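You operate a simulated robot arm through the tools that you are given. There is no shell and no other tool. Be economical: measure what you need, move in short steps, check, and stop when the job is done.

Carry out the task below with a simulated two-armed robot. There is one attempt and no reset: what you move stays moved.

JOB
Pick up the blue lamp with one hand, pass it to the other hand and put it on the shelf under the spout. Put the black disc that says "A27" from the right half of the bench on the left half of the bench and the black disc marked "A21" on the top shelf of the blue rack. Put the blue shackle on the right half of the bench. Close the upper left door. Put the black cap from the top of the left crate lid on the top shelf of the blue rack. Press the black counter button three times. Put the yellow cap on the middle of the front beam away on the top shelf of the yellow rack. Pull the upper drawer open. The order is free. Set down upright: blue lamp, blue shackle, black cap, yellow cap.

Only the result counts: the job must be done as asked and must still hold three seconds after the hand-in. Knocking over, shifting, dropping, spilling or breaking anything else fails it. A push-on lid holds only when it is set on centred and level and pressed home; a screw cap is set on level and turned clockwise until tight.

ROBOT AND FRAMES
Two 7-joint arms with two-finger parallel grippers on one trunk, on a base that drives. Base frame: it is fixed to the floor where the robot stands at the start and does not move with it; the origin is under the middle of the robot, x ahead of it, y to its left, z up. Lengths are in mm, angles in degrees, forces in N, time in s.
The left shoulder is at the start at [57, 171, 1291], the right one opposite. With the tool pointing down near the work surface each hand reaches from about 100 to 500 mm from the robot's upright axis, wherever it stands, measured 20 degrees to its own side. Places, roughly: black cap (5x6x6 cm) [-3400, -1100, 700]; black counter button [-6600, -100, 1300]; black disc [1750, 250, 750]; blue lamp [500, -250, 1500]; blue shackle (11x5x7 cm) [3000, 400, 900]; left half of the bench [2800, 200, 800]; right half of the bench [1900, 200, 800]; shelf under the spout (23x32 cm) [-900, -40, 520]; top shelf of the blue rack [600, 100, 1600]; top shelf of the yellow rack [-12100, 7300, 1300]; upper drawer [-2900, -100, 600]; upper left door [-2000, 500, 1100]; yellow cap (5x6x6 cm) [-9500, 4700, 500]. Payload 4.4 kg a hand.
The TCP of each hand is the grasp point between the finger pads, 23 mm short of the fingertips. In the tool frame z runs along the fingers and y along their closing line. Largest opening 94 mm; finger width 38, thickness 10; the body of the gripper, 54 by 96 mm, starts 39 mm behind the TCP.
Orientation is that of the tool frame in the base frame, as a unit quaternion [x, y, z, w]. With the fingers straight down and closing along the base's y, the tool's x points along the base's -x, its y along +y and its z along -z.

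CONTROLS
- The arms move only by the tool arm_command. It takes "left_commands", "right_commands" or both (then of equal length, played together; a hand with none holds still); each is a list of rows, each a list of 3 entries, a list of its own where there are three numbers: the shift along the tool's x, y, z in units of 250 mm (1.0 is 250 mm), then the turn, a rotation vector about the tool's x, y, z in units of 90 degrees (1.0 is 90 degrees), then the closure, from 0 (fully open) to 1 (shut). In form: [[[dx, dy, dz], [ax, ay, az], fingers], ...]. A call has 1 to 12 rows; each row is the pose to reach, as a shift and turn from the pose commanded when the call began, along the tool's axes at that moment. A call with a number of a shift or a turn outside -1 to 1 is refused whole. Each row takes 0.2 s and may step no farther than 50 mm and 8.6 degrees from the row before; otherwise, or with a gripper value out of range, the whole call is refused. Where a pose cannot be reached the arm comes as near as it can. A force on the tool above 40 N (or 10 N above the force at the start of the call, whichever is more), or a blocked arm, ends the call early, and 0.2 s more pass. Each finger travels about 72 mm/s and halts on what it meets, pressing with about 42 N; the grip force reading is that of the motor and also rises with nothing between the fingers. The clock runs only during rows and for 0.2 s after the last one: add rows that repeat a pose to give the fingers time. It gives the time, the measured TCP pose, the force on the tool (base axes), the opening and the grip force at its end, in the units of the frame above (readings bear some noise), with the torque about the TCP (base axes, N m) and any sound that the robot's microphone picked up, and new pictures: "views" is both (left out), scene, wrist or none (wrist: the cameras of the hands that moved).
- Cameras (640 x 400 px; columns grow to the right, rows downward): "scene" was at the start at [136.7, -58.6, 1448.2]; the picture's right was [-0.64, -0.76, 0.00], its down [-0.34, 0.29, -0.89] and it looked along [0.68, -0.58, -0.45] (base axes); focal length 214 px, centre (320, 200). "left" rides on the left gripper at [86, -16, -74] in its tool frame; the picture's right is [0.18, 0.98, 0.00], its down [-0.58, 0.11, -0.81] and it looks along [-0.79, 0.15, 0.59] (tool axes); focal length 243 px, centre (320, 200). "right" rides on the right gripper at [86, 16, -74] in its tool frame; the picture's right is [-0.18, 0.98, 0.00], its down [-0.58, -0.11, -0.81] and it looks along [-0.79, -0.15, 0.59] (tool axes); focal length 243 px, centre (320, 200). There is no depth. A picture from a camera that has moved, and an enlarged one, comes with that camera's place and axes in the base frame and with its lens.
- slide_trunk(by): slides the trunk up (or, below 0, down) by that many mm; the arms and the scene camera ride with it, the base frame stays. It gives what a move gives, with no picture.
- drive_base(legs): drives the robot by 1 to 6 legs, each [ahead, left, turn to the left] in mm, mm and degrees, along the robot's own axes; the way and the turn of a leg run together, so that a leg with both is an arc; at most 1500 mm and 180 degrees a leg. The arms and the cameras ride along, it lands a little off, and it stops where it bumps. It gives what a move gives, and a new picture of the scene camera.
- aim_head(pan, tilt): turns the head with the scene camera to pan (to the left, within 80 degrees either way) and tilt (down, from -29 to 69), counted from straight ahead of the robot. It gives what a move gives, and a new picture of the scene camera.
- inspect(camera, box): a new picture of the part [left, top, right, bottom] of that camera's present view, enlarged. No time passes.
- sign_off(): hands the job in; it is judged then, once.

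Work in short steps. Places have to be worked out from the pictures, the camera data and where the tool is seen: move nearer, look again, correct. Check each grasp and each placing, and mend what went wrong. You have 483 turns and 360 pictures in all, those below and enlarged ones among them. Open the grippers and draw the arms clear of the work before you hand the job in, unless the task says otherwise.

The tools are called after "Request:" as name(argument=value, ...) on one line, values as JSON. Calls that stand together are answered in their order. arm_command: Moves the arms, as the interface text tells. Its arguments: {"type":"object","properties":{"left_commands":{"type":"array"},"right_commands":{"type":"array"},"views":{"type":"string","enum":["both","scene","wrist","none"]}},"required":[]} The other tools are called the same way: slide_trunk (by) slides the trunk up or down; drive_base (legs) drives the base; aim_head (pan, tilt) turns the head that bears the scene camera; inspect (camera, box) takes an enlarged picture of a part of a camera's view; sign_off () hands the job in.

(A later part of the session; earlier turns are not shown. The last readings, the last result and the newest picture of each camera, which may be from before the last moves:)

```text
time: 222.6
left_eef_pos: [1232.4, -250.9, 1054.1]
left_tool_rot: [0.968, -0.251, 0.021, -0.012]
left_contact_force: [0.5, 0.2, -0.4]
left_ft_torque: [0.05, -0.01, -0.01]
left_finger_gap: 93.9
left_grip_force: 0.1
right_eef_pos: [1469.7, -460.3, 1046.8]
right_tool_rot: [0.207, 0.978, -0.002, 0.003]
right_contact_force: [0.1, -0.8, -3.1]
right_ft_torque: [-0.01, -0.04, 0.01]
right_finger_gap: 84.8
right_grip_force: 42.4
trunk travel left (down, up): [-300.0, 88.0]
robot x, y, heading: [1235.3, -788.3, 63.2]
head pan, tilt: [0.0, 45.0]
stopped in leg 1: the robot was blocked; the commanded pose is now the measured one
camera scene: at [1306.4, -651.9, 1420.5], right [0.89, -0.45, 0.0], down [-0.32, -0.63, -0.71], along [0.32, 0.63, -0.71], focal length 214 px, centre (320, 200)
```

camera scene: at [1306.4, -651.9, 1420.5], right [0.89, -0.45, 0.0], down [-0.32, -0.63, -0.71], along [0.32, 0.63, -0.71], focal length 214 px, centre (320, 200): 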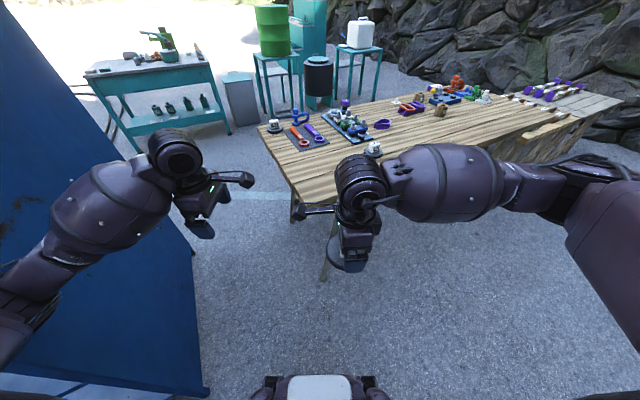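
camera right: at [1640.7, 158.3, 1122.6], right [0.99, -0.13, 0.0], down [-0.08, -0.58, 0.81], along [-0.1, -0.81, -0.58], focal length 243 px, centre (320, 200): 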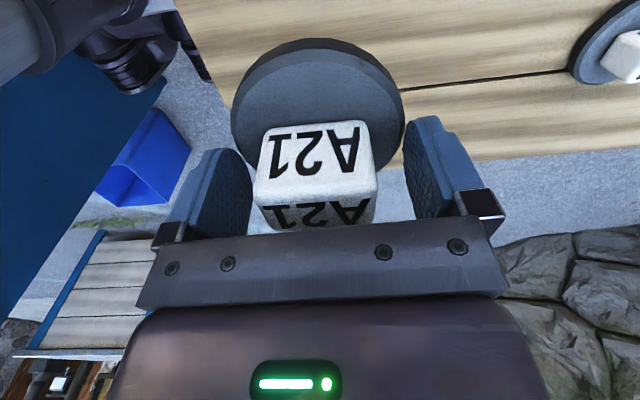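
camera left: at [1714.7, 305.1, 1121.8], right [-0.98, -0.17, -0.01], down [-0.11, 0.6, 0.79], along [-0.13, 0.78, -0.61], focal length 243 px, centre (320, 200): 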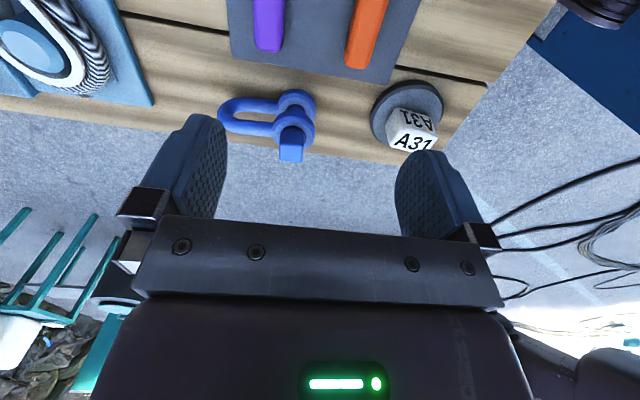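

The left forearm met the rack's back. I turn back 15°, move away to the right, then finish the turn.

Request:
drive_base(legs=[[0, 0, -15], [300, -700, 0], [0, 0, 42]])

Request:
aim_head(pan=20, tilt=30)

```text
time: 232.0
left_eef_pos: [1702.1, -551.1, 1052.7]
left_tool_rot: [1.0, -0.004, 0.018, -0.018]
left_contact_force: [0.2, -0.2, -0.4]
left_ft_torque: [0.03, 0.0, -0.04]
left_finger_gap: 94.0
left_grip_force: 0.1
right_eef_pos: [2011.4, -619.5, 1047.9]
right_tool_rot: [-0.041, 0.999, 0.0, 0.005]
right_contact_force: [-0.3, -0.3, -2.2]
right_ft_torque: [0.02, 0.0, -0.01]
right_finger_gap: 84.8
right_grip_force: 41.8
trunk travel left (down, up): [-300.0, 88.0]
robot x, y, heading: [1964.1, -1018.8, 91.8]
head pan, tilt: [0.0, 45.0]
camera scene: at [1957.8, -868.2, 1420.5], right [1.0, 0.03, 0.0], down [0.02, -0.71, -0.71], along [-0.02, 0.71, -0.71], focal length 214 px, centre (320, 200)
```

scene: 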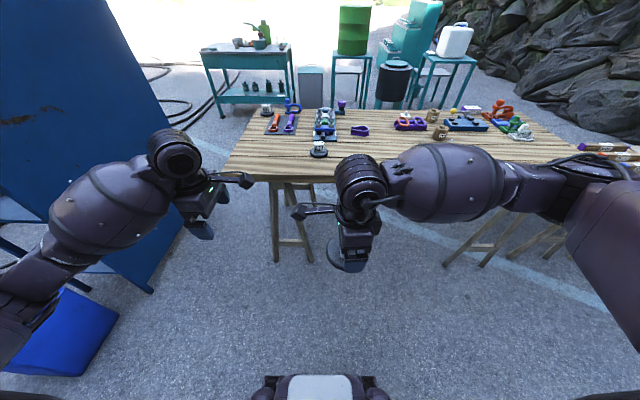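

```text
time: 232.8
left_eef_pos: [1700.9, -550.9, 1054.1]
left_tool_rot: [1.0, -0.005, 0.016, -0.018]
left_contact_force: [0.3, -0.3, -0.3]
left_ft_torque: [0.04, 0.02, 0.04]
left_finger_gap: 94.0
left_grip_force: 0.2
right_eef_pos: [2011.7, -620.4, 1047.5]
right_tool_rot: [-0.041, 0.999, 0.0, 0.005]
right_contact_force: [1.0, 0.0, -2.9]
right_ft_torque: [0.01, -0.01, 0.01]
right_finger_gap: 84.6
right_grip_force: 41.7
trunk travel left (down, up): [-300.0, 88.0]
robot x, y, heading: [1959.4, -1015.2, 91.7]
head pan, tilt: [20.0, 30.0]
camera scene: at [1927.1, -865.4, 1443.0], right [0.93, 0.37, 0.0], down [0.19, -0.47, -0.87], along [-0.32, 0.8, -0.5], focal length 214 px, centre (320, 200)
```

scene: 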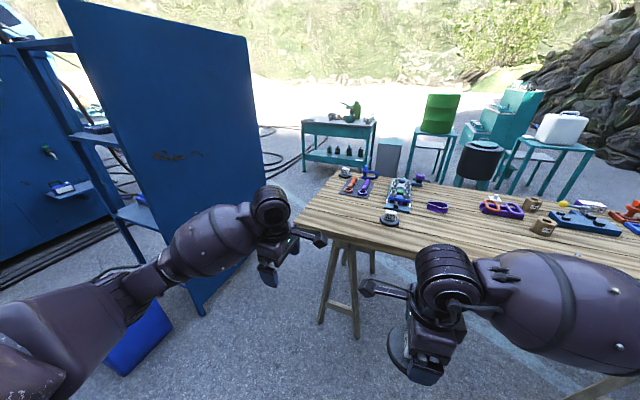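

A27 is at about (1926, 55). Drive in: 600 forward, 165 right.

Request:
drive_base(legs=[[590, -165, -1.7]])

Request:
aim_head(pan=15, tilt=50)

Request:
inspect(camera="left", box=[0, 0, 640, 400])

```text
time: 236.2
left_eef_pos: [1880.3, 31.5, 1052.7]
left_tool_rot: [0.999, -0.025, 0.018, -0.015]
left_contact_force: [0.0, 0.5, -0.6]
left_ft_torque: [-0.07, -0.01, 0.01]
left_finger_gap: 94.0
left_grip_force: 0.1
right_eef_pos: [2185.4, -50.0, 1048.1]
right_tool_rot: [-0.02, 1.0, 0.0, 0.005]
right_contact_force: [0.0, 0.1, -2.6]
right_ft_torque: [-0.01, -0.02, -0.03]
right_finger_gap: 84.7
right_grip_force: 42.2
trunk travel left (down, up): [-300.0, 88.0]
robot x, y, heading: [2117.3, -444.3, 89.5]
head pan, tilt: [20.0, 30.0]
camera scene: at [2092.2, -292.2, 1443.0], right [0.94, 0.33, 0.0], down [0.17, -0.47, -0.87], along [-0.29, 0.82, -0.5], focal length 214 px, centre (320, 200)
```

scene: 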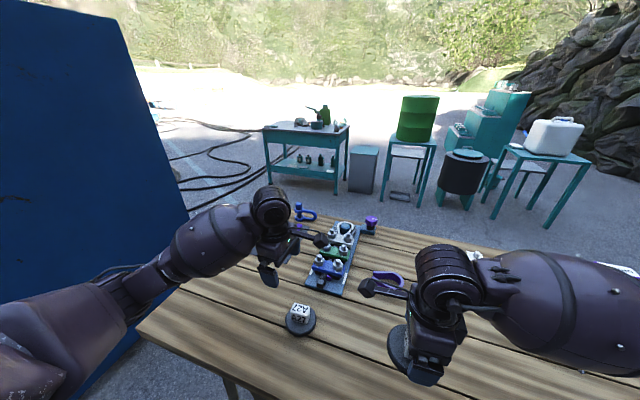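

```text
time: 237.0
left_eef_pos: [1880.0, 30.9, 1052.4]
left_tool_rot: [0.999, -0.024, 0.018, -0.016]
left_contact_force: [0.0, 0.4, 0.0]
left_ft_torque: [-0.01, -0.01, 0.02]
left_finger_gap: 94.0
left_grip_force: 0.1
right_eef_pos: [2185.9, -50.7, 1046.7]
right_tool_rot: [-0.021, 1.0, 0.0, 0.005]
right_contact_force: [0.2, 0.2, -2.4]
right_ft_torque: [-0.02, -0.02, -0.01]
right_finger_gap: 84.6
right_grip_force: 42.2
trunk travel left (down, up): [-300.0, 88.0]
robot x, y, heading: [2122.8, -443.4, 89.6]
head pan, tilt: [15.0, 50.0]
camera scene: at [2102.9, -303.4, 1413.6], right [0.97, 0.25, 0.0], down [0.19, -0.74, -0.64], along [-0.16, 0.62, -0.77], focal length 214 px, centre (320, 200)
```

scene: 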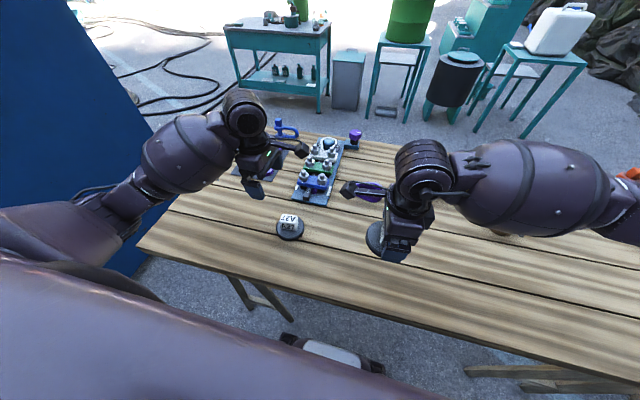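

```text
1.00 times, centred on (320, 200) of left (not enlarged: the box is as wide or as high as the picture)
camera zoom: at [1963.7, 41.1, 1130.4], right [0.14, -0.99, -0.03], down [-0.62, -0.11, 0.78], along [-0.78, -0.09, -0.62], focal length 243 px, centre (320, 200)
```

zoom: 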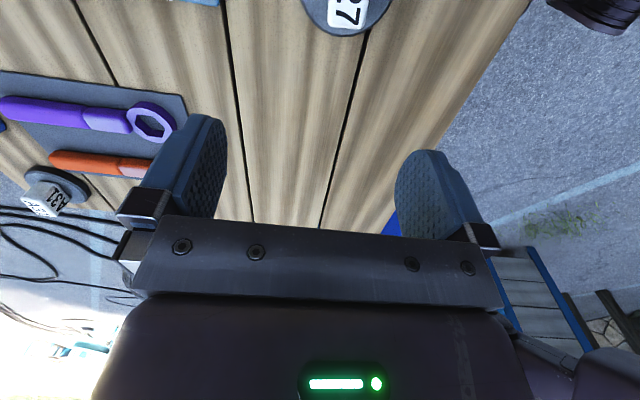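

A27 centred near (1920, 20). Move the left hand above it at z≈965 and look.

Request:
arm_command(left_commands=[[[0.08, 0.02, 0.05], [0, 0, 0], 0], [[0.165, 0.045, 0.15], [0, 0, 0], 0], [[0.165, 0.045, 0.25], [0, 0, 0], 0], [[0.165, 0.045, 0.35], [0, 0, 0], 0], [[0.165, 0.045, 0.35], [0, 0, 0], 0]], views="wrist")

```text
time: 238.2
left_eef_pos: [1921.8, 21.7, 967.1]
left_tool_rot: [0.999, -0.024, 0.018, -0.017]
left_contact_force: [-0.4, 0.5, 0.2]
left_ft_torque: [0.0, -0.01, -0.03]
left_finger_gap: 93.9
left_grip_force: 0.1
right_eef_pos: [2186.2, -50.8, 1047.8]
right_tool_rot: [-0.02, 1.0, 0.0, 0.006]
right_contact_force: [0.0, -0.1, -3.4]
right_ft_torque: [0.0, -0.05, -0.03]
right_finger_gap: 84.5
right_grip_force: 42.4
trunk travel left (down, up): [-300.0, 88.0]
robot x, y, heading: [2123.2, -445.1, 89.1]
head pan, tilt: [15.0, 50.0]
camera left: at [2007.5, 31.3, 1043.9], right [0.14, -0.99, -0.03], down [-0.62, -0.11, 0.78], along [-0.78, -0.09, -0.62], focal length 243 px, centre (320, 200)
```

left: 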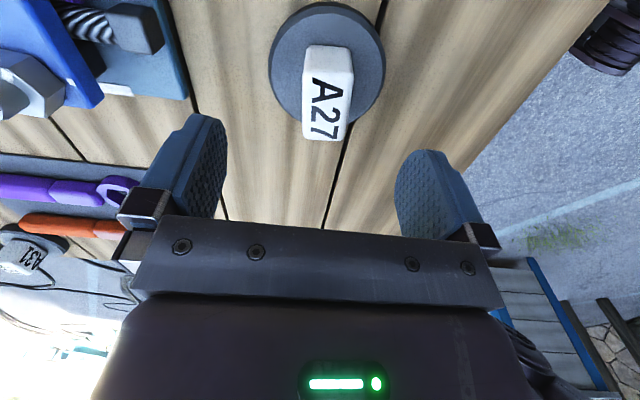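

Block centred at (1925,19). Descend to z≈897 and grip the block.

Request:
arm_command(left_commands=[[[0.01, 0.01, 0.1], [0, 0, 0], 0], [[0.01, 0.01, 0.2], [0, 0, 0], 0.1], [[0.01, 0.01, 0.275], [0, 0, 0], 0.2], [[0.01, 0.01, 0.275], [0, 0, 0], 0.5], [[0.01, 0.01, 0.275], [0, 0, 0], 0.8], [[0.01, 0.01, 0.275], [0, 0, 0], 1], [[0.01, 0.01, 0.275], [0, 0, 0], 1]], views="wrist")

```text
time: 239.8
left_eef_pos: [1926.8, 18.7, 900.0]
left_tool_rot: [0.999, -0.024, 0.018, -0.017]
left_contact_force: [-0.6, -5.3, 9.6]
left_ft_torque: [-0.76, 0.09, -0.01]
left_finger_gap: 29.8
left_grip_force: 42.0
right_eef_pos: [2185.8, -50.7, 1047.9]
right_tool_rot: [-0.02, 1.0, 0.0, 0.006]
right_contact_force: [0.4, -0.3, -3.7]
right_ft_torque: [0.03, -0.05, 0.01]
right_finger_gap: 84.6
right_grip_force: 41.9
trunk travel left (down, up): [-300.0, 88.0]
robot x, y, heading: [2117.2, -445.0, 89.4]
head pan, tilt: [15.0, 50.0]
camera left: at [2011.3, 28.0, 976.1], right [0.14, -0.99, -0.03], down [-0.62, -0.11, 0.78], along [-0.78, -0.09, -0.62], focal length 243 px, centre (320, 200)
```

left: 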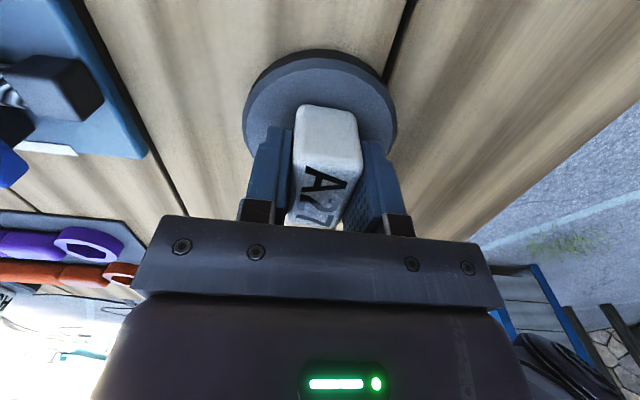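

Lift A27 and drive right along the bench's back to the left half.

Request:
arm_command(left_commands=[[[0, 0, -0.05], [0, 0, 0], 1], [[0, 0, -0.2], [0, 0, 0], 1], [[0, 0, -0.4], [0, 0, 0], 1], [[0, 0, -0.55], [0, 0, 0], 1]], views="none")

Request:
drive_base(legs=[[0, -780, 0]])

Request:
aim_head(pan=10, tilt=45)

```text
time: 240.8
left_eef_pos: [1919.9, 11.6, 1036.6]
left_tool_rot: [0.999, -0.024, 0.017, -0.016]
left_contact_force: [0.1, 0.3, -3.0]
left_ft_torque: [-0.01, 0.0, 0.02]
left_finger_gap: 29.7
left_grip_force: 41.7
right_eef_pos: [2185.8, -49.4, 1048.3]
right_tool_rot: [-0.02, 1.0, 0.0, 0.005]
right_contact_force: [-0.6, 0.3, -3.3]
right_ft_torque: [0.0, 0.01, 0.0]
right_finger_gap: 84.8
right_grip_force: 42.0
trunk travel left (down, up): [-300.0, 88.0]
robot x, y, heading: [2118.2, -444.7, 89.7]
head pan, tilt: [15.0, 50.0]
```

```text
time: 248.2
left_eef_pos: [2711.8, 3.9, 1036.4]
left_tool_rot: [0.999, -0.026, 0.017, -0.016]
left_contact_force: [0.0, 0.5, -2.1]
left_ft_torque: [0.02, 0.04, -0.03]
left_finger_gap: 29.7
left_grip_force: 42.2
right_eef_pos: [2977.6, -60.6, 1048.0]
right_tool_rot: [-0.018, 1.0, 0.0, 0.005]
right_contact_force: [-0.5, -0.3, -2.5]
right_ft_torque: [0.02, 0.0, 0.03]
right_finger_gap: 84.8
right_grip_force: 42.0
trunk travel left (down, up): [-300.0, 88.0]
robot x, y, heading: [2908.9, -451.9, 89.1]
head pan, tilt: [15.0, 50.0]
camera scene: at [2893.7, -312.8, 1413.5], right [0.97, 0.25, 0.0], down [0.19, -0.74, -0.64], along [-0.16, 0.62, -0.77], focal length 214 px, centre (320, 200)
```

scene: 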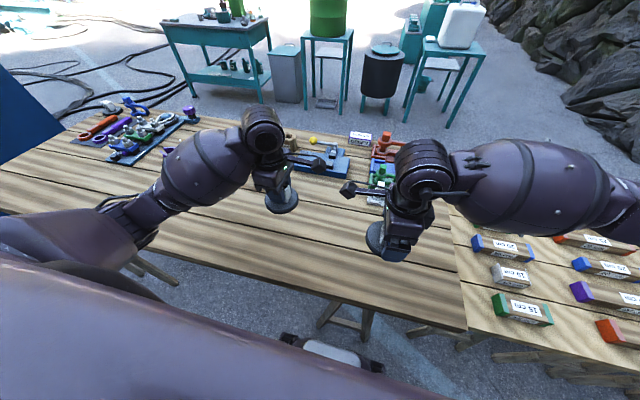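

```text
time: 248.8
left_eef_pos: [2713.1, 4.1, 1036.5]
left_tool_rot: [0.999, -0.026, 0.018, -0.015]
left_contact_force: [-0.2, -0.3, -3.4]
left_ft_torque: [0.0, 0.02, 0.02]
left_finger_gap: 29.6
left_grip_force: 42.4
right_eef_pos: [2978.8, -60.3, 1047.7]
right_tool_rot: [-0.02, 1.0, -0.001, 0.005]
right_contact_force: [-0.2, 0.3, -2.5]
right_ft_torque: [-0.01, -0.07, 0.01]
right_finger_gap: 84.5
right_grip_force: 41.7
trunk travel left (down, up): [-300.0, 88.0]
robot x, y, heading: [2909.8, -457.0, 89.1]
head pan, tilt: [10.0, 45.0]
camera scene: at [2899.4, -307.2, 1420.4], right [0.99, 0.16, 0.0], down [0.11, -0.7, -0.71], along [-0.11, 0.7, -0.71], focal length 214 px, centre (320, 200)
```

scene: 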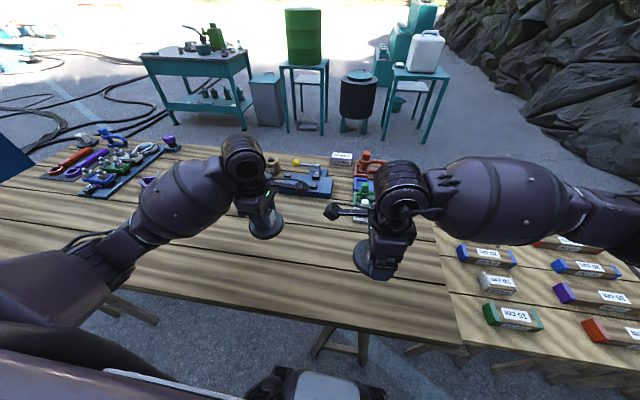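

Bench is free under the left hand at (2713, 4). Lower A27 onto it.

Request:
arm_command(left_commands=[[[0, 0, 0.18], [0, 0, 0], 1], [[0, 0, 0.36], [0, 0, 0], 1], [[0, 0, 0.48], [0, 0, 0], 1], [[0, 0, 0.52], [0, 0, 0], 1], [[0, 0, 0.54], [0, 0, 0], 1], [[0, 0, 0.555], [0, 0, 0], 1], [[0, 0, 0.57], [0, 0, 0], 1]], views="wrist")

```text
time: 250.4
left_eef_pos: [2718.1, 10.8, 898.0]
left_tool_rot: [0.999, -0.026, 0.018, -0.021]
left_contact_force: [-3.9, 6.1, 37.4]
left_ft_torque: [-1.36, 0.37, -0.16]
left_finger_gap: 30.4
left_grip_force: 42.1
right_eef_pos: [2979.4, -62.1, 1049.0]
right_tool_rot: [-0.018, 1.0, 0.001, 0.005]
right_contact_force: [-0.9, -0.3, -3.6]
right_ft_torque: [-0.03, 0.02, 0.01]
right_finger_gap: 84.5
right_grip_force: 42.6
trunk travel left (down, up): [-300.0, 88.0]
robot x, y, heading: [2911.1, -454.3, 89.4]
head pan, tilt: [10.0, 45.0]
camera left: at [2802.1, 19.2, 975.1], right [0.13, -0.99, -0.04], down [-0.62, -0.11, 0.78], along [-0.78, -0.08, -0.63], focal length 243 px, centre (320, 200)
```

left: 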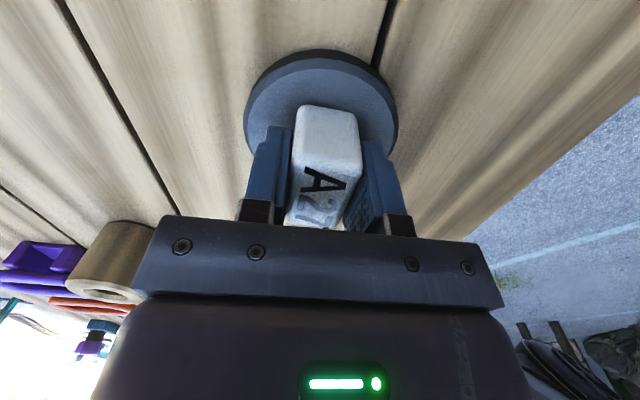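

Seated. Release and rise.

Request:
arm_command(left_commands=[[[0, 0, -0.01], [0, 0, 0], 0.8], [[0, 0, -0.01], [0, 0, 0], 0.5], [[0, 0, -0.01], [0, 0, 0], 0.3], [[0, 0, -0.1], [0, 0, 0], 0.3], [[0, 0, -0.28], [0, 0, 0], 0.3], [[0, 0, -0.46], [0, 0, 0], 0.3], [[0, 0, -0.6], [0, 0, 0], 0.3]], views="both")

```text
time: 252.0
left_eef_pos: [2710.6, 2.4, 1046.3]
left_tool_rot: [0.999, -0.025, 0.017, -0.016]
left_contact_force: [0.4, 0.1, 0.8]
left_ft_torque: [0.04, 0.02, -0.01]
left_finger_gap: 65.9
left_grip_force: 0.0
right_eef_pos: [2977.8, -59.3, 1047.6]
right_tool_rot: [-0.018, 1.0, 0.0, 0.005]
right_contact_force: [0.4, -0.2, -3.0]
right_ft_torque: [0.05, -0.02, -0.01]
right_finger_gap: 84.5
right_grip_force: 42.4
trunk travel left (down, up): [-300.0, 88.0]
robot x, y, heading: [2909.9, -455.1, 89.3]
head pan, tilt: [10.0, 45.0]
camera scene: at [2899.6, -307.4, 1420.5], right [0.99, 0.16, 0.0], down [0.11, -0.7, -0.71], along [-0.11, 0.7, -0.71], focal length 214 px, centre (320, 200)
camera left: at [2794.5, 12.7, 1123.7], right [0.13, -0.99, -0.03], down [-0.62, -0.1, 0.78], along [-0.78, -0.09, -0.62], focal length 243 px, centre (320, 200)
```

scene: 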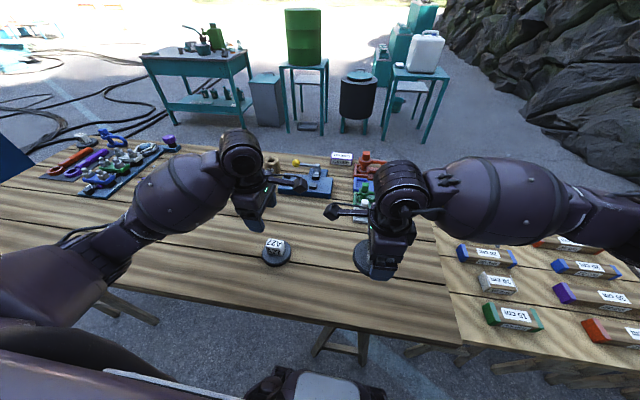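
left: 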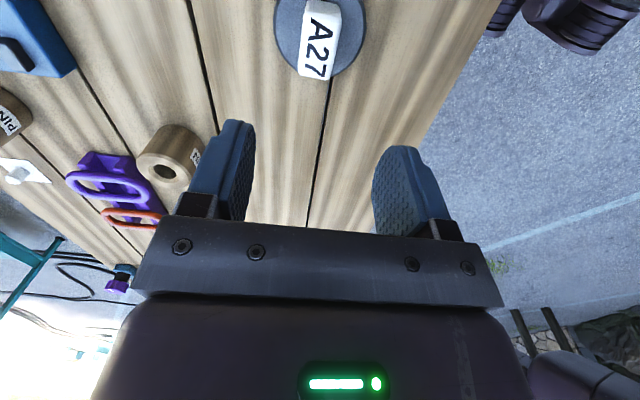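

A27 is placed on the left half. Now take A21 to the front of the blue rack: back off, then move left behind bench and rack.

Request:
drive_base(legs=[[-600, 0, 0], [0, 1450, 0], [0, 1450, 0]])

Request:
aim_head(pan=20, tilt=30)

```text
time: 273.1
left_eef_pos: [779.7, -553.4, 1047.3]
left_tool_rot: [0.999, -0.027, 0.017, -0.017]
left_contact_force: [1.0, 0.0, -0.1]
left_ft_torque: [0.01, 0.0, 0.03]
left_finger_gap: 65.8
left_grip_force: 0.1
right_eef_pos: [1045.3, -618.2, 1048.3]
right_tool_rot: [-0.018, 1.0, 0.0, 0.003]
right_contact_force: [0.7, -0.7, -2.7]
right_ft_torque: [0.0, 0.03, 0.01]
right_finger_gap: 84.6
right_grip_force: 42.2
trunk travel left (down, up): [-300.0, 88.0]
robot x, y, heading: [975.0, -1011.6, 89.1]
head pan, tilt: [10.0, 45.0]
stopped in leg 3: the robot was blocked; the commanded pose is now the measured one
camera scene: at [968.0, -864.6, 1420.6], right [0.99, 0.16, 0.0], down [0.11, -0.7, -0.71], along [-0.11, 0.7, -0.71], focal length 214 px, centre (320, 200)
```

scene: 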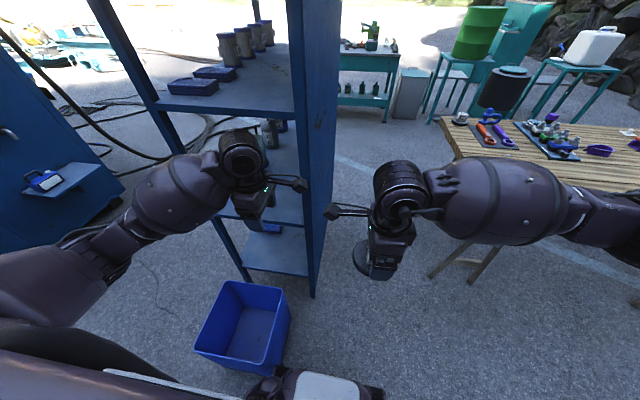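

```text
time: 273.9
left_eef_pos: [776.3, -552.0, 1045.9]
left_tool_rot: [0.999, -0.026, 0.016, -0.016]
left_contact_force: [0.5, 0.0, 0.4]
left_ft_torque: [-0.03, 0.05, 0.0]
left_finger_gap: 65.7
left_grip_force: 0.1
right_eef_pos: [1043.0, -617.4, 1047.2]
right_tool_rot: [-0.019, 1.0, 0.0, 0.004]
right_contact_force: [0.6, -0.3, -3.3]
right_ft_torque: [0.03, -0.03, -0.02]
right_finger_gap: 84.6
right_grip_force: 41.4
trunk travel left (down, up): [-300.0, 88.0]
robot x, y, heading: [977.0, -1013.6, 88.8]
head pan, tilt: [20.0, 30.0]
camera scene: at [949.2, -859.1, 1443.0], right [0.95, 0.33, 0.0], down [0.16, -0.47, -0.87], along [-0.28, 0.82, -0.5], focal length 214 px, centre (320, 200)
```

scene: 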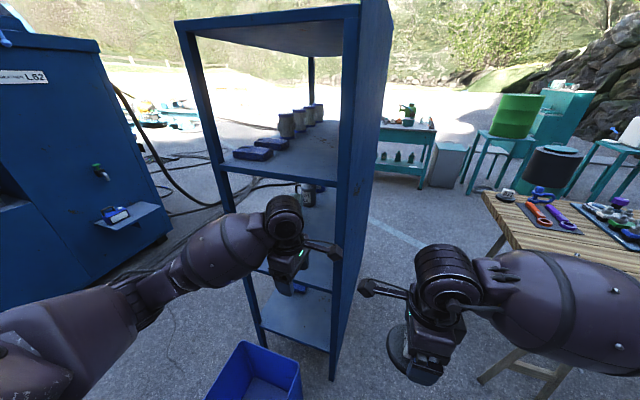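

The base has met the blue bin on the floor. I inspect it to see whether it has been moved.

Request:
aim_head(pan=35, tilt=55)

```text
time: 274.8
left_eef_pos: [775.7, -551.5, 1045.0]
left_tool_rot: [0.999, -0.026, 0.018, -0.016]
left_contact_force: [0.2, 0.3, -0.1]
left_ft_torque: [0.0, -0.03, 0.02]
left_finger_gap: 65.8
left_grip_force: 0.1
right_eef_pos: [1043.5, -617.4, 1049.4]
right_tool_rot: [-0.018, 1.0, 0.0, 0.005]
right_contact_force: [-0.1, -0.6, -2.5]
right_ft_torque: [0.02, -0.01, -0.02]
right_finger_gap: 84.7
right_grip_force: 42.2
trunk travel left (down, up): [-300.0, 88.0]
robot x, y, heading: [976.5, -1008.8, 88.8]
head pan, tilt: [35.0, 55.0]
camera scene: at [938.0, -884.7, 1407.1], right [0.83, 0.56, 0.0], down [0.46, -0.68, -0.57], along [-0.32, 0.48, -0.82], focal length 214 px, centre (320, 200)
```

scene: 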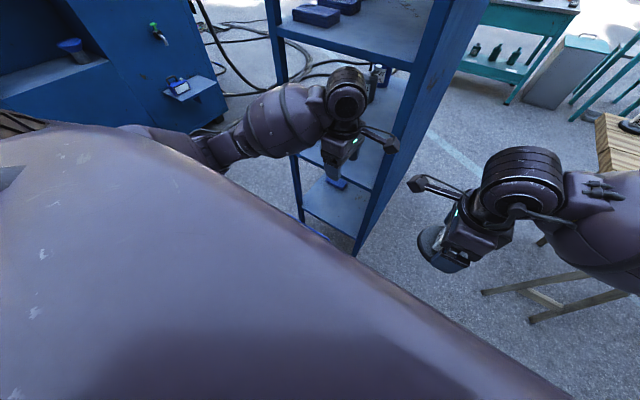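

Request:
aim_head(pan=10, tilt=45)

Request:
inspect(camera="scene", box=[160, 230, 400, 400])

```text
time: 275.6
left_eef_pos: [776.9, -552.4, 1045.2]
left_tool_rot: [0.999, -0.026, 0.018, -0.016]
left_contact_force: [0.5, 0.0, 0.2]
left_ft_torque: [0.02, 0.0, -0.01]
left_finger_gap: 65.8
left_grip_force: 0.0
right_eef_pos: [1042.6, -616.1, 1049.0]
right_tool_rot: [-0.018, 1.0, 0.0, 0.005]
right_contact_force: [0.3, 0.4, -3.4]
right_ft_torque: [0.0, -0.01, -0.02]
right_finger_gap: 84.3
right_grip_force: 42.4
trunk travel left (down, up): [-300.0, 88.0]
robot x, y, heading: [977.5, -1010.8, 89.3]
head pan, tilt: [10.0, 45.0]
camera scene: at [965.4, -864.2, 1420.5], right [0.99, 0.16, 0.0], down [0.11, -0.7, -0.71], along [-0.11, 0.7, -0.71], focal length 214 px, centre (320, 200)
```

scene: 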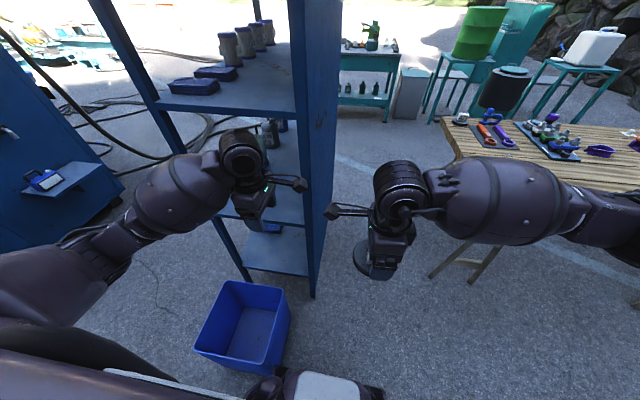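

```text
2.35 times, centred on (280, 315) of scene
camera zoom: at [965.4, -864.2, 1420.5], right [0.99, 0.16, 0.0], down [0.11, -0.7, -0.71], along [-0.11, 0.7, -0.71], focal length 505 px, centre (414, -71)
```

zoom: 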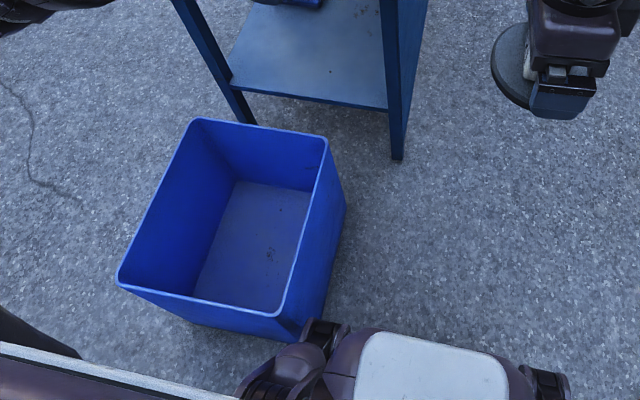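

The bin seems where it was (rim ~400 high, x 449–741, y −480…−765); my base just touched it. I move right, back 250 mm more, and go around.

Request:
drive_base(legs=[[0, -80, 0], [-280, 0, 0], [0, 1100, 0]])

Request:
inspect(camera="scene", box=[320, 130, 640, 330])

```text
time: 283.7
left_eef_pos: [271.5, -826.0, 1045.2]
left_tool_rot: [1.0, -0.017, 0.016, -0.017]
left_contact_force: [0.1, -0.8, -0.9]
left_ft_torque: [0.02, -0.01, 0.02]
left_finger_gap: 66.0
left_grip_force: 0.0
right_eef_pos: [540.6, -887.0, 1047.2]
right_tool_rot: [-0.027, 1.0, -0.001, 0.003]
right_contact_force: [0.1, -0.6, -2.6]
right_ft_torque: [-0.01, -0.02, 0.0]
right_finger_gap: 84.4
right_grip_force: 41.6
trunk travel left (down, up): [-300.0, 88.0]
robot x, y, heading: [479.2, -1278.3, 90.1]
head pan, tilt: [10.0, 45.0]
stopped in leg 3: the robot was blocked; the commanded pose is now the measured one
camera scene: at [467.3, -1134.0, 1420.4], right [0.98, 0.18, 0.0], down [0.12, -0.7, -0.71], along [-0.12, 0.7, -0.71], focal length 214 px, centre (320, 200)
```

scene: 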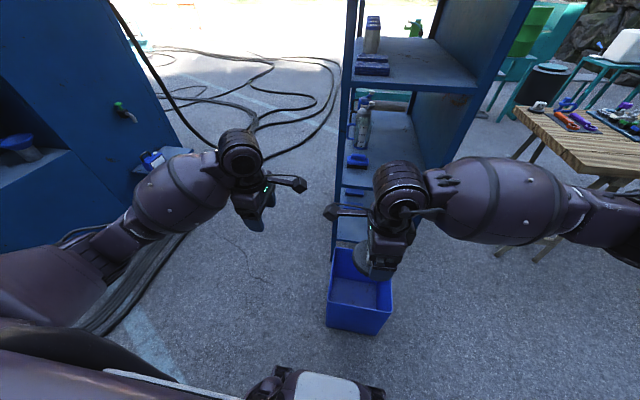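

```text
2.00 times, centred on (480, 230) of scene
camera zoom: at [467.3, -1134.0, 1420.4], right [0.98, 0.18, 0.0], down [0.12, -0.7, -0.71], along [-0.12, 0.7, -0.71], focal length 429 px, centre (0, 140)
```

zoom: 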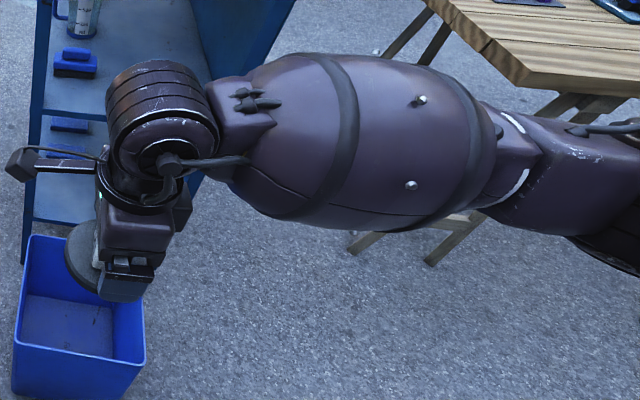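

Probably the crate corner behind-left now. I shift right a bit, forward 150, then left.

Request:
drive_base(legs=[[20, -30, 0], [140, 0, 0], [0, 500, 0]])

Request:
aim_head(pan=75, tilt=35)

```text
time: 290.0
left_eef_pos: [-206.5, -681.8, 1046.2]
left_tool_rot: [1.0, -0.007, 0.017, -0.016]
left_contact_force: [-0.4, -1.1, -0.2]
left_ft_torque: [0.01, 0.02, 0.0]
left_finger_gap: 65.5
left_grip_force: 0.0
right_eef_pos: [63.1, -735.6, 1048.2]
right_tool_rot: [-0.037, 0.999, 0.0, 0.004]
right_contact_force: [-0.4, 0.3, -3.4]
right_ft_torque: [-0.02, -0.04, -0.01]
right_finger_gap: 84.3
right_grip_force: 42.3
trunk travel left (down, up): [-300.0, 88.0]
robot x, y, heading: [13.9, -1127.9, 91.4]
head pan, tilt: [10.0, 45.0]
camera scene: at [-5.1, -984.9, 1420.5], right [0.98, 0.2, 0.0], down [0.14, -0.69, -0.71], along [-0.14, 0.69, -0.71], focal length 214 px, centre (320, 200)
```

scene: 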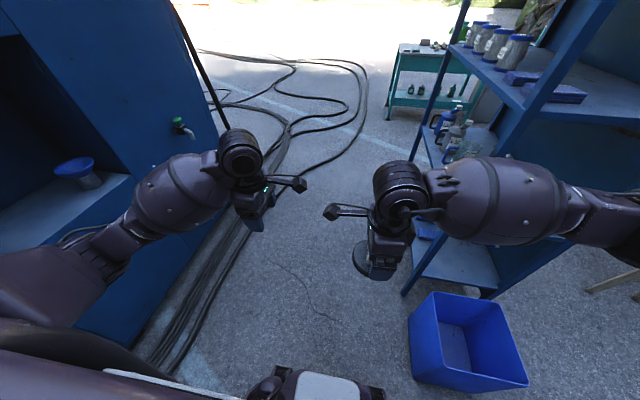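

```text
time: 291.4
left_eef_pos: [-206.2, -680.3, 1045.8]
left_tool_rot: [1.0, -0.007, 0.017, -0.017]
left_contact_force: [-0.4, -0.6, 0.9]
left_ft_torque: [-0.03, -0.03, 0.0]
left_finger_gap: 65.9
left_grip_force: 0.0
right_eef_pos: [62.8, -736.2, 1048.3]
right_tool_rot: [-0.037, 0.999, -0.001, 0.005]
right_contact_force: [-0.7, -0.6, -3.2]
right_ft_torque: [-0.02, -0.02, 0.05]
right_finger_gap: 84.5
right_grip_force: 41.6
trunk travel left (down, up): [-300.0, 88.0]
robot x, y, heading: [14.0, -1131.2, 91.5]
head pan, tilt: [75.0, 35.0]
camera scene: at [-74.5, -1043.7, 1435.3], right [0.24, 0.97, 0.0], down [0.56, -0.14, -0.82], along [-0.8, 0.2, -0.57], focal length 214 px, centre (320, 200)
```

scene: 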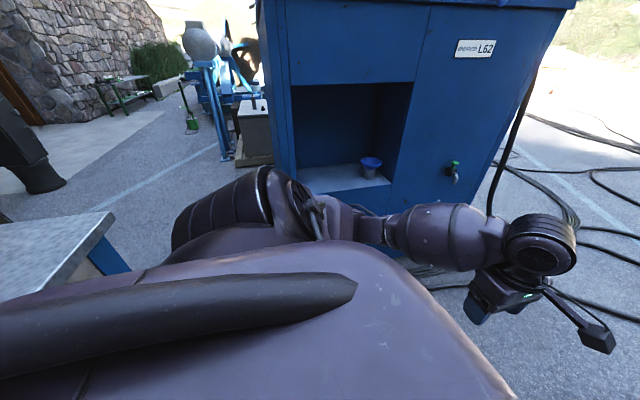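

Now left 260, forward 1050 and turn right to face the rack front.

Request:
drive_base(legs=[[150, 260, 0], [900, 0, 0], [0, 0, -91.5]])

Request:
aim_head(pan=0, tilt=5)

```text
time: 302.5
left_eef_pos: [173.4, 108.1, 1047.0]
left_tool_rot: [-0.698, 0.716, -0.024, -0.001]
left_contact_force: [0.3, -0.6, -0.6]
left_ft_torque: [-0.03, -0.01, -0.01]
left_finger_gap: 65.8
left_grip_force: 0.1
right_eef_pos: [114.4, -159.3, 1047.2]
right_tool_rot: [0.685, 0.729, -0.003, 0.003]
right_contact_force: [0.1, 0.4, -3.4]
right_ft_torque: [-0.02, 0.02, 0.01]
right_finger_gap: 84.2
right_grip_force: 42.0
trunk travel left (down, up): [-300.0, 88.0]
robot x, y, heading: [-280.1, -105.7, 0.6]
head pan, tilt: [75.0, 35.0]
camera scene: at [-190.5, -16.7, 1435.3], right [0.97, -0.25, 0.0], down [-0.14, -0.56, -0.82], along [0.2, 0.79, -0.57], focal length 214 px, centre (320, 200)
```

scene: 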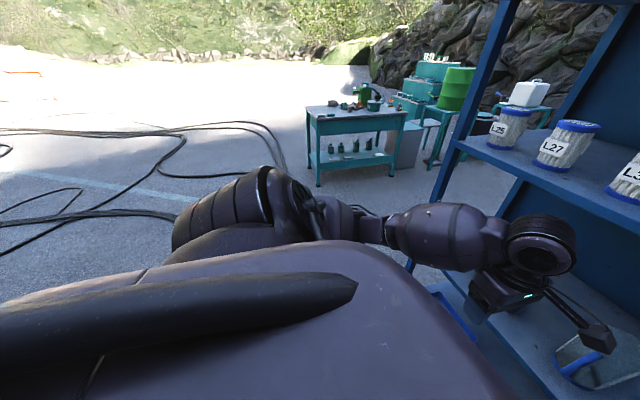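

```text
time: 303.9
left_eef_pos: [173.5, 108.6, 1046.8]
left_tool_rot: [-0.698, 0.716, -0.024, 0.0]
left_contact_force: [0.2, -0.6, -0.1]
left_ft_torque: [0.0, -0.01, 0.05]
left_finger_gap: 65.6
left_grip_force: 0.0
right_eef_pos: [114.7, -159.2, 1047.6]
right_tool_rot: [0.685, 0.729, -0.003, 0.003]
right_contact_force: [-0.1, -0.1, -2.9]
right_ft_torque: [-0.03, -0.06, -0.01]
right_finger_gap: 84.3
right_grip_force: 42.2
trunk travel left (down, up): [-300.0, 88.0]
robot x, y, heading: [-283.4, -104.1, 0.2]
head pan, tilt: [0.0, 5.0]
camera scene: at [-120.7, -100.8, 1483.5], right [0.01, -1.0, 0.0], down [-0.09, 0.0, -1.0], along [1.0, 0.01, -0.09], focal length 214 px, centre (320, 200)
```

scene: 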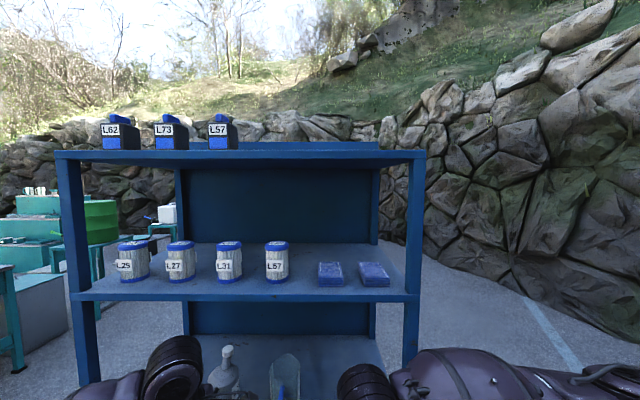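

Rack is intact. Raise the trunk and lift the right hand (tool staying vertical) to about z 1690.

Request:
slide_trunk(by=88)

Request:
arm_command(right_commands=[[[0, 0, -0.18], [0, 0, 0], 1], [[0, 0.02, -0.36], [0, 0, 0], 1], [[0, 0.04, -0.54], [0, 0, 0], 1], [[0, 0.06, -0.72], [0, 0, 0], 1], [[0, 0.08, -0.9], [0, 0, 0], 1], [[0, 0.1, -1], [0, 0, 0], 1]], views="none")

Request:
arm_command(right_commands=[[[0, 0, -0.18], [0, 0, 0], 1], [[0, 0.02, -0.36], [0, 0, 0], 1], [[0, 0.04, -0.54], [0, 0, 0], 1], [[0, 0.06, -0.72], [0, 0, 0], 1], [[0, 0.08, -0.9], [0, 0, 0], 1], [[0, 0.1, -1], [0, 0, 0], 1]], views="both")

```text
time: 305.2
left_eef_pos: [173.3, 109.7, 1135.0]
left_tool_rot: [-0.698, 0.715, -0.024, 0.0]
left_contact_force: [0.2, -0.6, -0.2]
left_ft_torque: [0.03, -0.01, 0.0]
left_finger_gap: 65.8
left_grip_force: 0.0
right_eef_pos: [115.5, -159.5, 1136.3]
right_tool_rot: [0.685, 0.729, -0.004, 0.003]
right_contact_force: [0.0, 0.9, -2.6]
right_ft_torque: [-0.02, 0.01, -0.02]
right_finger_gap: 84.1
right_grip_force: 42.4
trunk travel left (down, up): [-388.0, 0.0]
robot x, y, heading: [-278.3, -102.7, 0.2]
head pan, tilt: [0.0, 5.0]
```

```text
time: 306.6
left_eef_pos: [173.4, 109.6, 1133.7]
left_tool_rot: [-0.698, 0.716, -0.022, 0.0]
left_contact_force: [-0.5, 0.2, 0.1]
left_ft_torque: [-0.02, 0.02, -0.02]
left_finger_gap: 65.7
left_grip_force: 0.0
right_eef_pos: [140.2, -153.8, 1387.3]
right_tool_rot: [0.683, 0.73, -0.003, 0.002]
right_contact_force: [0.7, 0.0, -3.3]
right_ft_torque: [0.0, -0.02, -0.02]
right_finger_gap: 84.3
right_grip_force: 41.6
trunk travel left (down, up): [-388.0, 0.0]
robot x, y, heading: [-278.6, -101.3, 0.3]
head pan, tilt: [0.0, 5.0]
```

```text
time: 308.0
left_eef_pos: [173.9, 108.5, 1134.7]
left_tool_rot: [-0.698, 0.716, -0.024, 0.001]
left_contact_force: [0.6, 0.9, 0.2]
left_ft_torque: [0.0, 0.03, 0.04]
left_finger_gap: 66.0
left_grip_force: 0.0
right_eef_pos: [163.1, -153.4, 1633.9]
right_tool_rot: [0.684, 0.729, -0.003, 0.002]
right_contact_force: [0.3, -0.6, -1.9]
right_ft_torque: [-0.05, -0.03, 0.0]
right_finger_gap: 84.1
right_grip_force: 41.6
trunk travel left (down, up): [-388.0, 0.0]
robot x, y, heading: [-279.7, -106.3, 0.6]
head pan, tilt: [0.0, 5.0]
camera scene: at [-128.8, -100.6, 1571.8], right [0.01, -1.0, 0.0], down [-0.09, 0.0, -1.0], along [1.0, 0.01, -0.09], focal length 214 px, centre (320, 200)
camera right: at [175.4, -64.8, 1708.4], right [0.99, -0.12, 0.0], down [-0.07, -0.58, 0.81], along [-0.1, -0.8, -0.58], focal length 243 px, centre (320, 200)
```

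scene: 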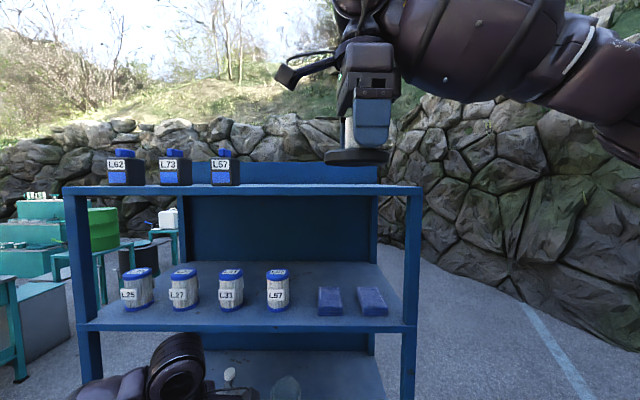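
right: 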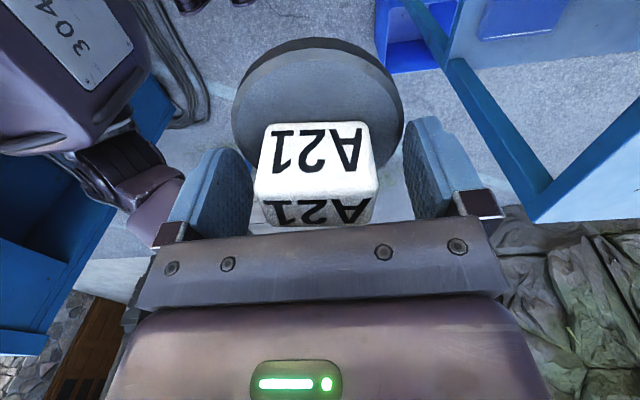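

Works. I raise 30 mm and extend the right hand, pull the left back, then drive forward.

Request:
arm_command(right_commands=[[[0, 0, -0.12], [0, 0, 0], 1], [[0, 0.1, -0.16], [0, 0, 0], 1], [[0, 0.22, -0.16], [0, 0, 0], 1], [[0, 0.34, -0.16], [0, 0, 0], 1]], left_commands=[[[0, 0.12, 0], [0, 0, 0], 0.3], [[0, 0.24, 0], [0, 0, 0], 0.3], [[0, 0.36, 0], [0, 0, 0], 0.3], [[0, 0.48, 0], [0, 0, 0], 0.3]], views="none")

Request:
drive_base(legs=[[220, 0, -0.5]])

```text
time: 309.0
left_eef_pos: [53.1, 113.8, 1130.8]
left_tool_rot: [-0.698, 0.715, -0.023, -0.001]
left_contact_force: [-0.1, -0.6, 0.7]
left_ft_torque: [-0.01, -0.01, 0.0]
left_finger_gap: 65.9
left_grip_force: 0.0
right_eef_pos: [249.2, -144.1, 1678.9]
right_tool_rot: [0.685, 0.729, -0.003, 0.004]
right_contact_force: [-0.3, 0.2, -2.3]
right_ft_torque: [-0.06, -0.01, 0.03]
right_finger_gap: 84.3
right_grip_force: 41.8
trunk travel left (down, up): [-388.0, 0.0]
robot x, y, heading: [-275.1, -104.9, 0.4]
head pan, tilt: [0.0, 5.0]
```

```text
time: 310.7
left_eef_pos: [278.7, 111.0, 1130.7]
left_tool_rot: [-0.695, 0.719, -0.023, -0.001]
left_contact_force: [0.5, -0.3, -0.3]
left_ft_torque: [0.02, 0.01, -0.02]
left_finger_gap: 65.6
left_grip_force: 0.1
right_eef_pos: [475.0, -148.9, 1677.3]
right_tool_rot: [0.687, 0.727, -0.004, 0.003]
right_contact_force: [-0.1, 0.5, -3.2]
right_ft_torque: [-0.01, 0.0, 0.0]
right_finger_gap: 84.3
right_grip_force: 42.7
trunk travel left (down, up): [-388.0, 0.0]
robot x, y, heading: [-55.3, -102.3, 0.1]
head pan, tilt: [0.0, 5.0]
camera scene: at [96.4, -101.0, 1571.7], right [0.0, -1.0, 0.0], down [-0.09, 0.0, -1.0], along [1.0, 0.0, -0.09], focal length 214 px, centre (320, 200)
```

scene: 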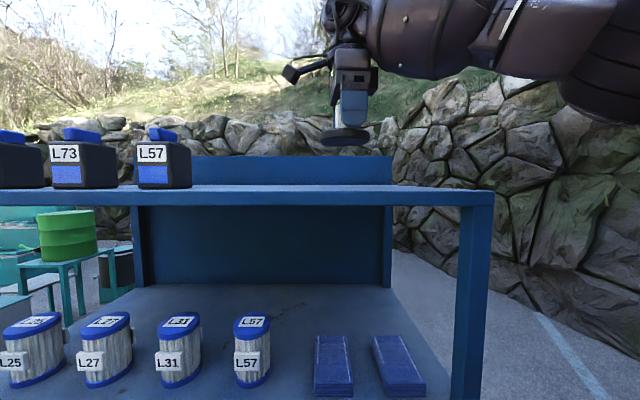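

Disc is above the shelf at (475,−149). Advance 20 mm and lower to the shelf.

Request:
arm_command(right_commands=[[[0, 0.08, 0.08], [0, 0, 0], 1], [[0, 0.08, 0.2], [0, 0, 0], 1], [[0, 0.08, 0.23], [0, 0, 0], 1], [[0, 0.08, 0.25], [0, 0, 0], 1], [[0, 0.08, 0.265], [0, 0, 0], 1], [[0, 0.08, 0.28], [0, 0, 0], 1], [[0, 0.08, 0.295], [0, 0, 0], 1], [[0, 0.08, 0.31], [0, 0, 0], 1]], views="both")

```text
time: 312.5
left_eef_pos: [278.1, 110.7, 1130.6]
left_tool_rot: [-0.695, 0.719, -0.023, -0.001]
left_contact_force: [1.0, -0.1, 0.2]
left_ft_torque: [-0.01, -0.02, 0.0]
left_finger_gap: 65.9
left_grip_force: 0.0
right_eef_pos: [494.9, -148.7, 1600.3]
right_tool_rot: [0.688, 0.726, -0.004, 0.003]
right_contact_force: [0.4, -0.4, -2.8]
right_ft_torque: [-0.01, 0.01, 0.01]
right_finger_gap: 84.2
right_grip_force: 42.2
trunk travel left (down, up): [-388.0, 0.0]
robot x, y, heading: [-56.1, -101.2, -0.0]
head pan, tilt: [0.0, 5.0]
camera scene: at [96.4, -101.0, 1571.8], right [0.0, -1.0, 0.0], down [-0.09, 0.0, -1.0], along [1.0, 0.0, -0.09], focal length 214 px, centre (320, 200)
camera right: at [507.0, -60.1, 1674.7], right [0.99, -0.13, 0.0], down [-0.08, -0.58, 0.81], along [-0.11, -0.8, -0.58], focal length 243 px, centre (320, 200)
```

scene: 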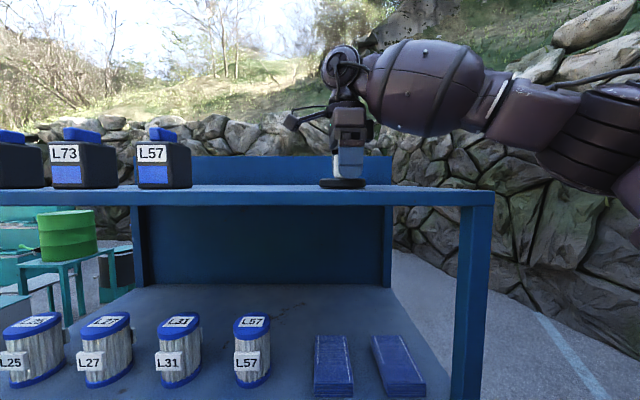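
right: 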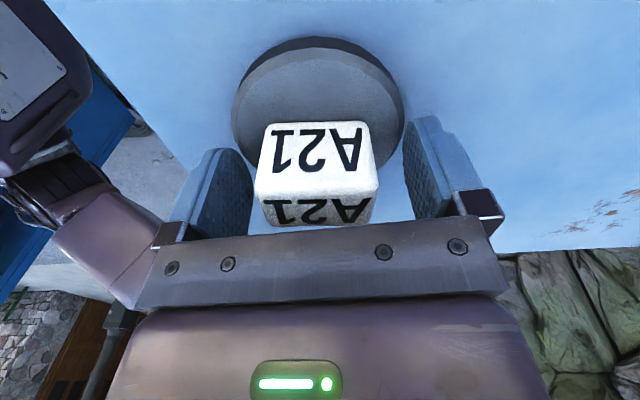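

Nearly down. Continue in 3 mm steps until contact.

Request:
arm_command(right_commands=[[[0, 0, 0.012], [0, 0, 0], 1], [[0, 0, 0.024], [0, 0, 0], 1], [[0, 0, 0.036], [0, 0, 0], 1], [[0, 0, 0.048], [0, 0, 0], 1], [[0, 0, 0.06], [0, 0, 0], 1], [[0, 0, 0.072], [0, 0, 0], 1]], views="none")

```text
time: 313.9
left_eef_pos: [277.7, 111.9, 1130.9]
left_tool_rot: [-0.694, 0.719, -0.024, -0.001]
left_contact_force: [0.0, -0.5, -0.1]
left_ft_torque: [0.02, 0.0, 0.02]
left_finger_gap: 65.5
left_grip_force: 0.1
right_eef_pos: [491.6, -147.8, 1584.2]
right_tool_rot: [0.687, 0.726, -0.002, 0.004]
right_contact_force: [4.3, 1.3, 38.9]
right_ft_torque: [0.24, -0.13, 0.36]
right_finger_gap: 83.5
right_grip_force: 41.7
trunk travel left (down, up): [-388.0, 0.0]
robot x, y, heading: [-55.1, -101.9, -0.2]
head pan, tilt: [0.0, 5.0]
```

Contact (39 N). Open fully and rise.

Request:
arm_command(right_commands=[[[0, 0, -0.02], [0, 0, 0], 0.6], [[0, 0, -0.02], [0, 0, 0], 0], [[0, 0, -0.02], [0, 0, 0], 0], [[0, 0, -0.12], [0, 0, 0], 0], [[0, 0, -0.3], [0, 0, 0], 0], [[0, 0, -0.46], [0, 0, 0], 0]], views="both")

```text
time: 315.3
left_eef_pos: [277.5, 112.8, 1131.8]
left_tool_rot: [-0.695, 0.718, -0.024, -0.002]
left_contact_force: [-0.4, 0.0, 0.3]
left_ft_torque: [0.03, 0.0, -0.04]
left_finger_gap: 65.6
left_grip_force: 0.0
right_eef_pos: [492.5, -146.7, 1699.5]
right_tool_rot: [0.687, 0.727, -0.003, 0.003]
right_contact_force: [-0.4, 0.7, -0.4]
right_ft_torque: [0.0, -0.03, 0.0]
right_finger_gap: 94.2
right_grip_force: 0.1
trunk travel left (down, up): [-388.0, 0.0]
robot x, y, heading: [-56.8, -99.2, -0.1]
head pan, tilt: [0.0, 5.0]
camera scene: at [94.2, -98.7, 1572.0], right [0.0, -1.0, 0.0], down [-0.09, 0.0, -1.0], along [1.0, 0.0, -0.09], focal length 214 px, centre (320, 200)
camera right: at [504.3, -58.1, 1774.0], right [0.99, -0.13, 0.0], down [-0.08, -0.58, 0.81], along [-0.1, -0.81, -0.58], focal length 243 px, centre (320, 200)
```

scene: 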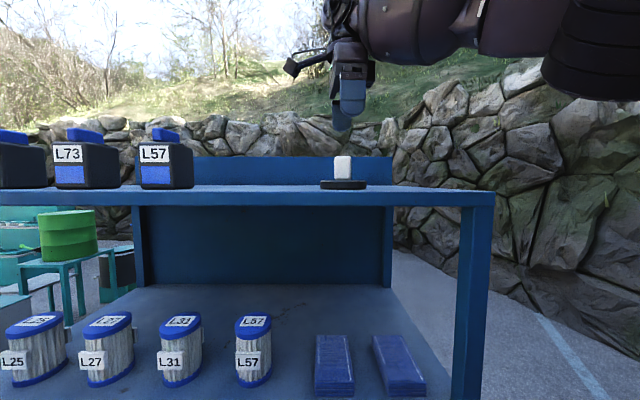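
right: 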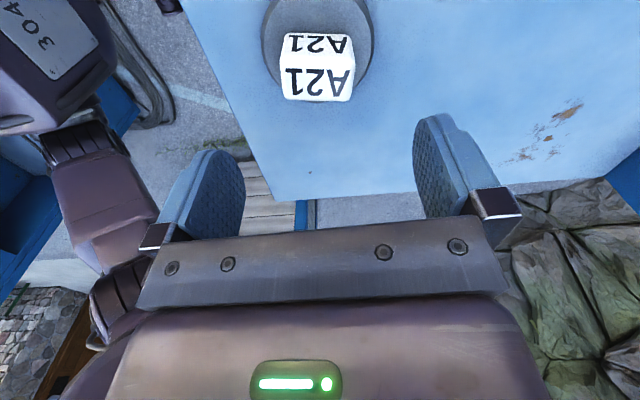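

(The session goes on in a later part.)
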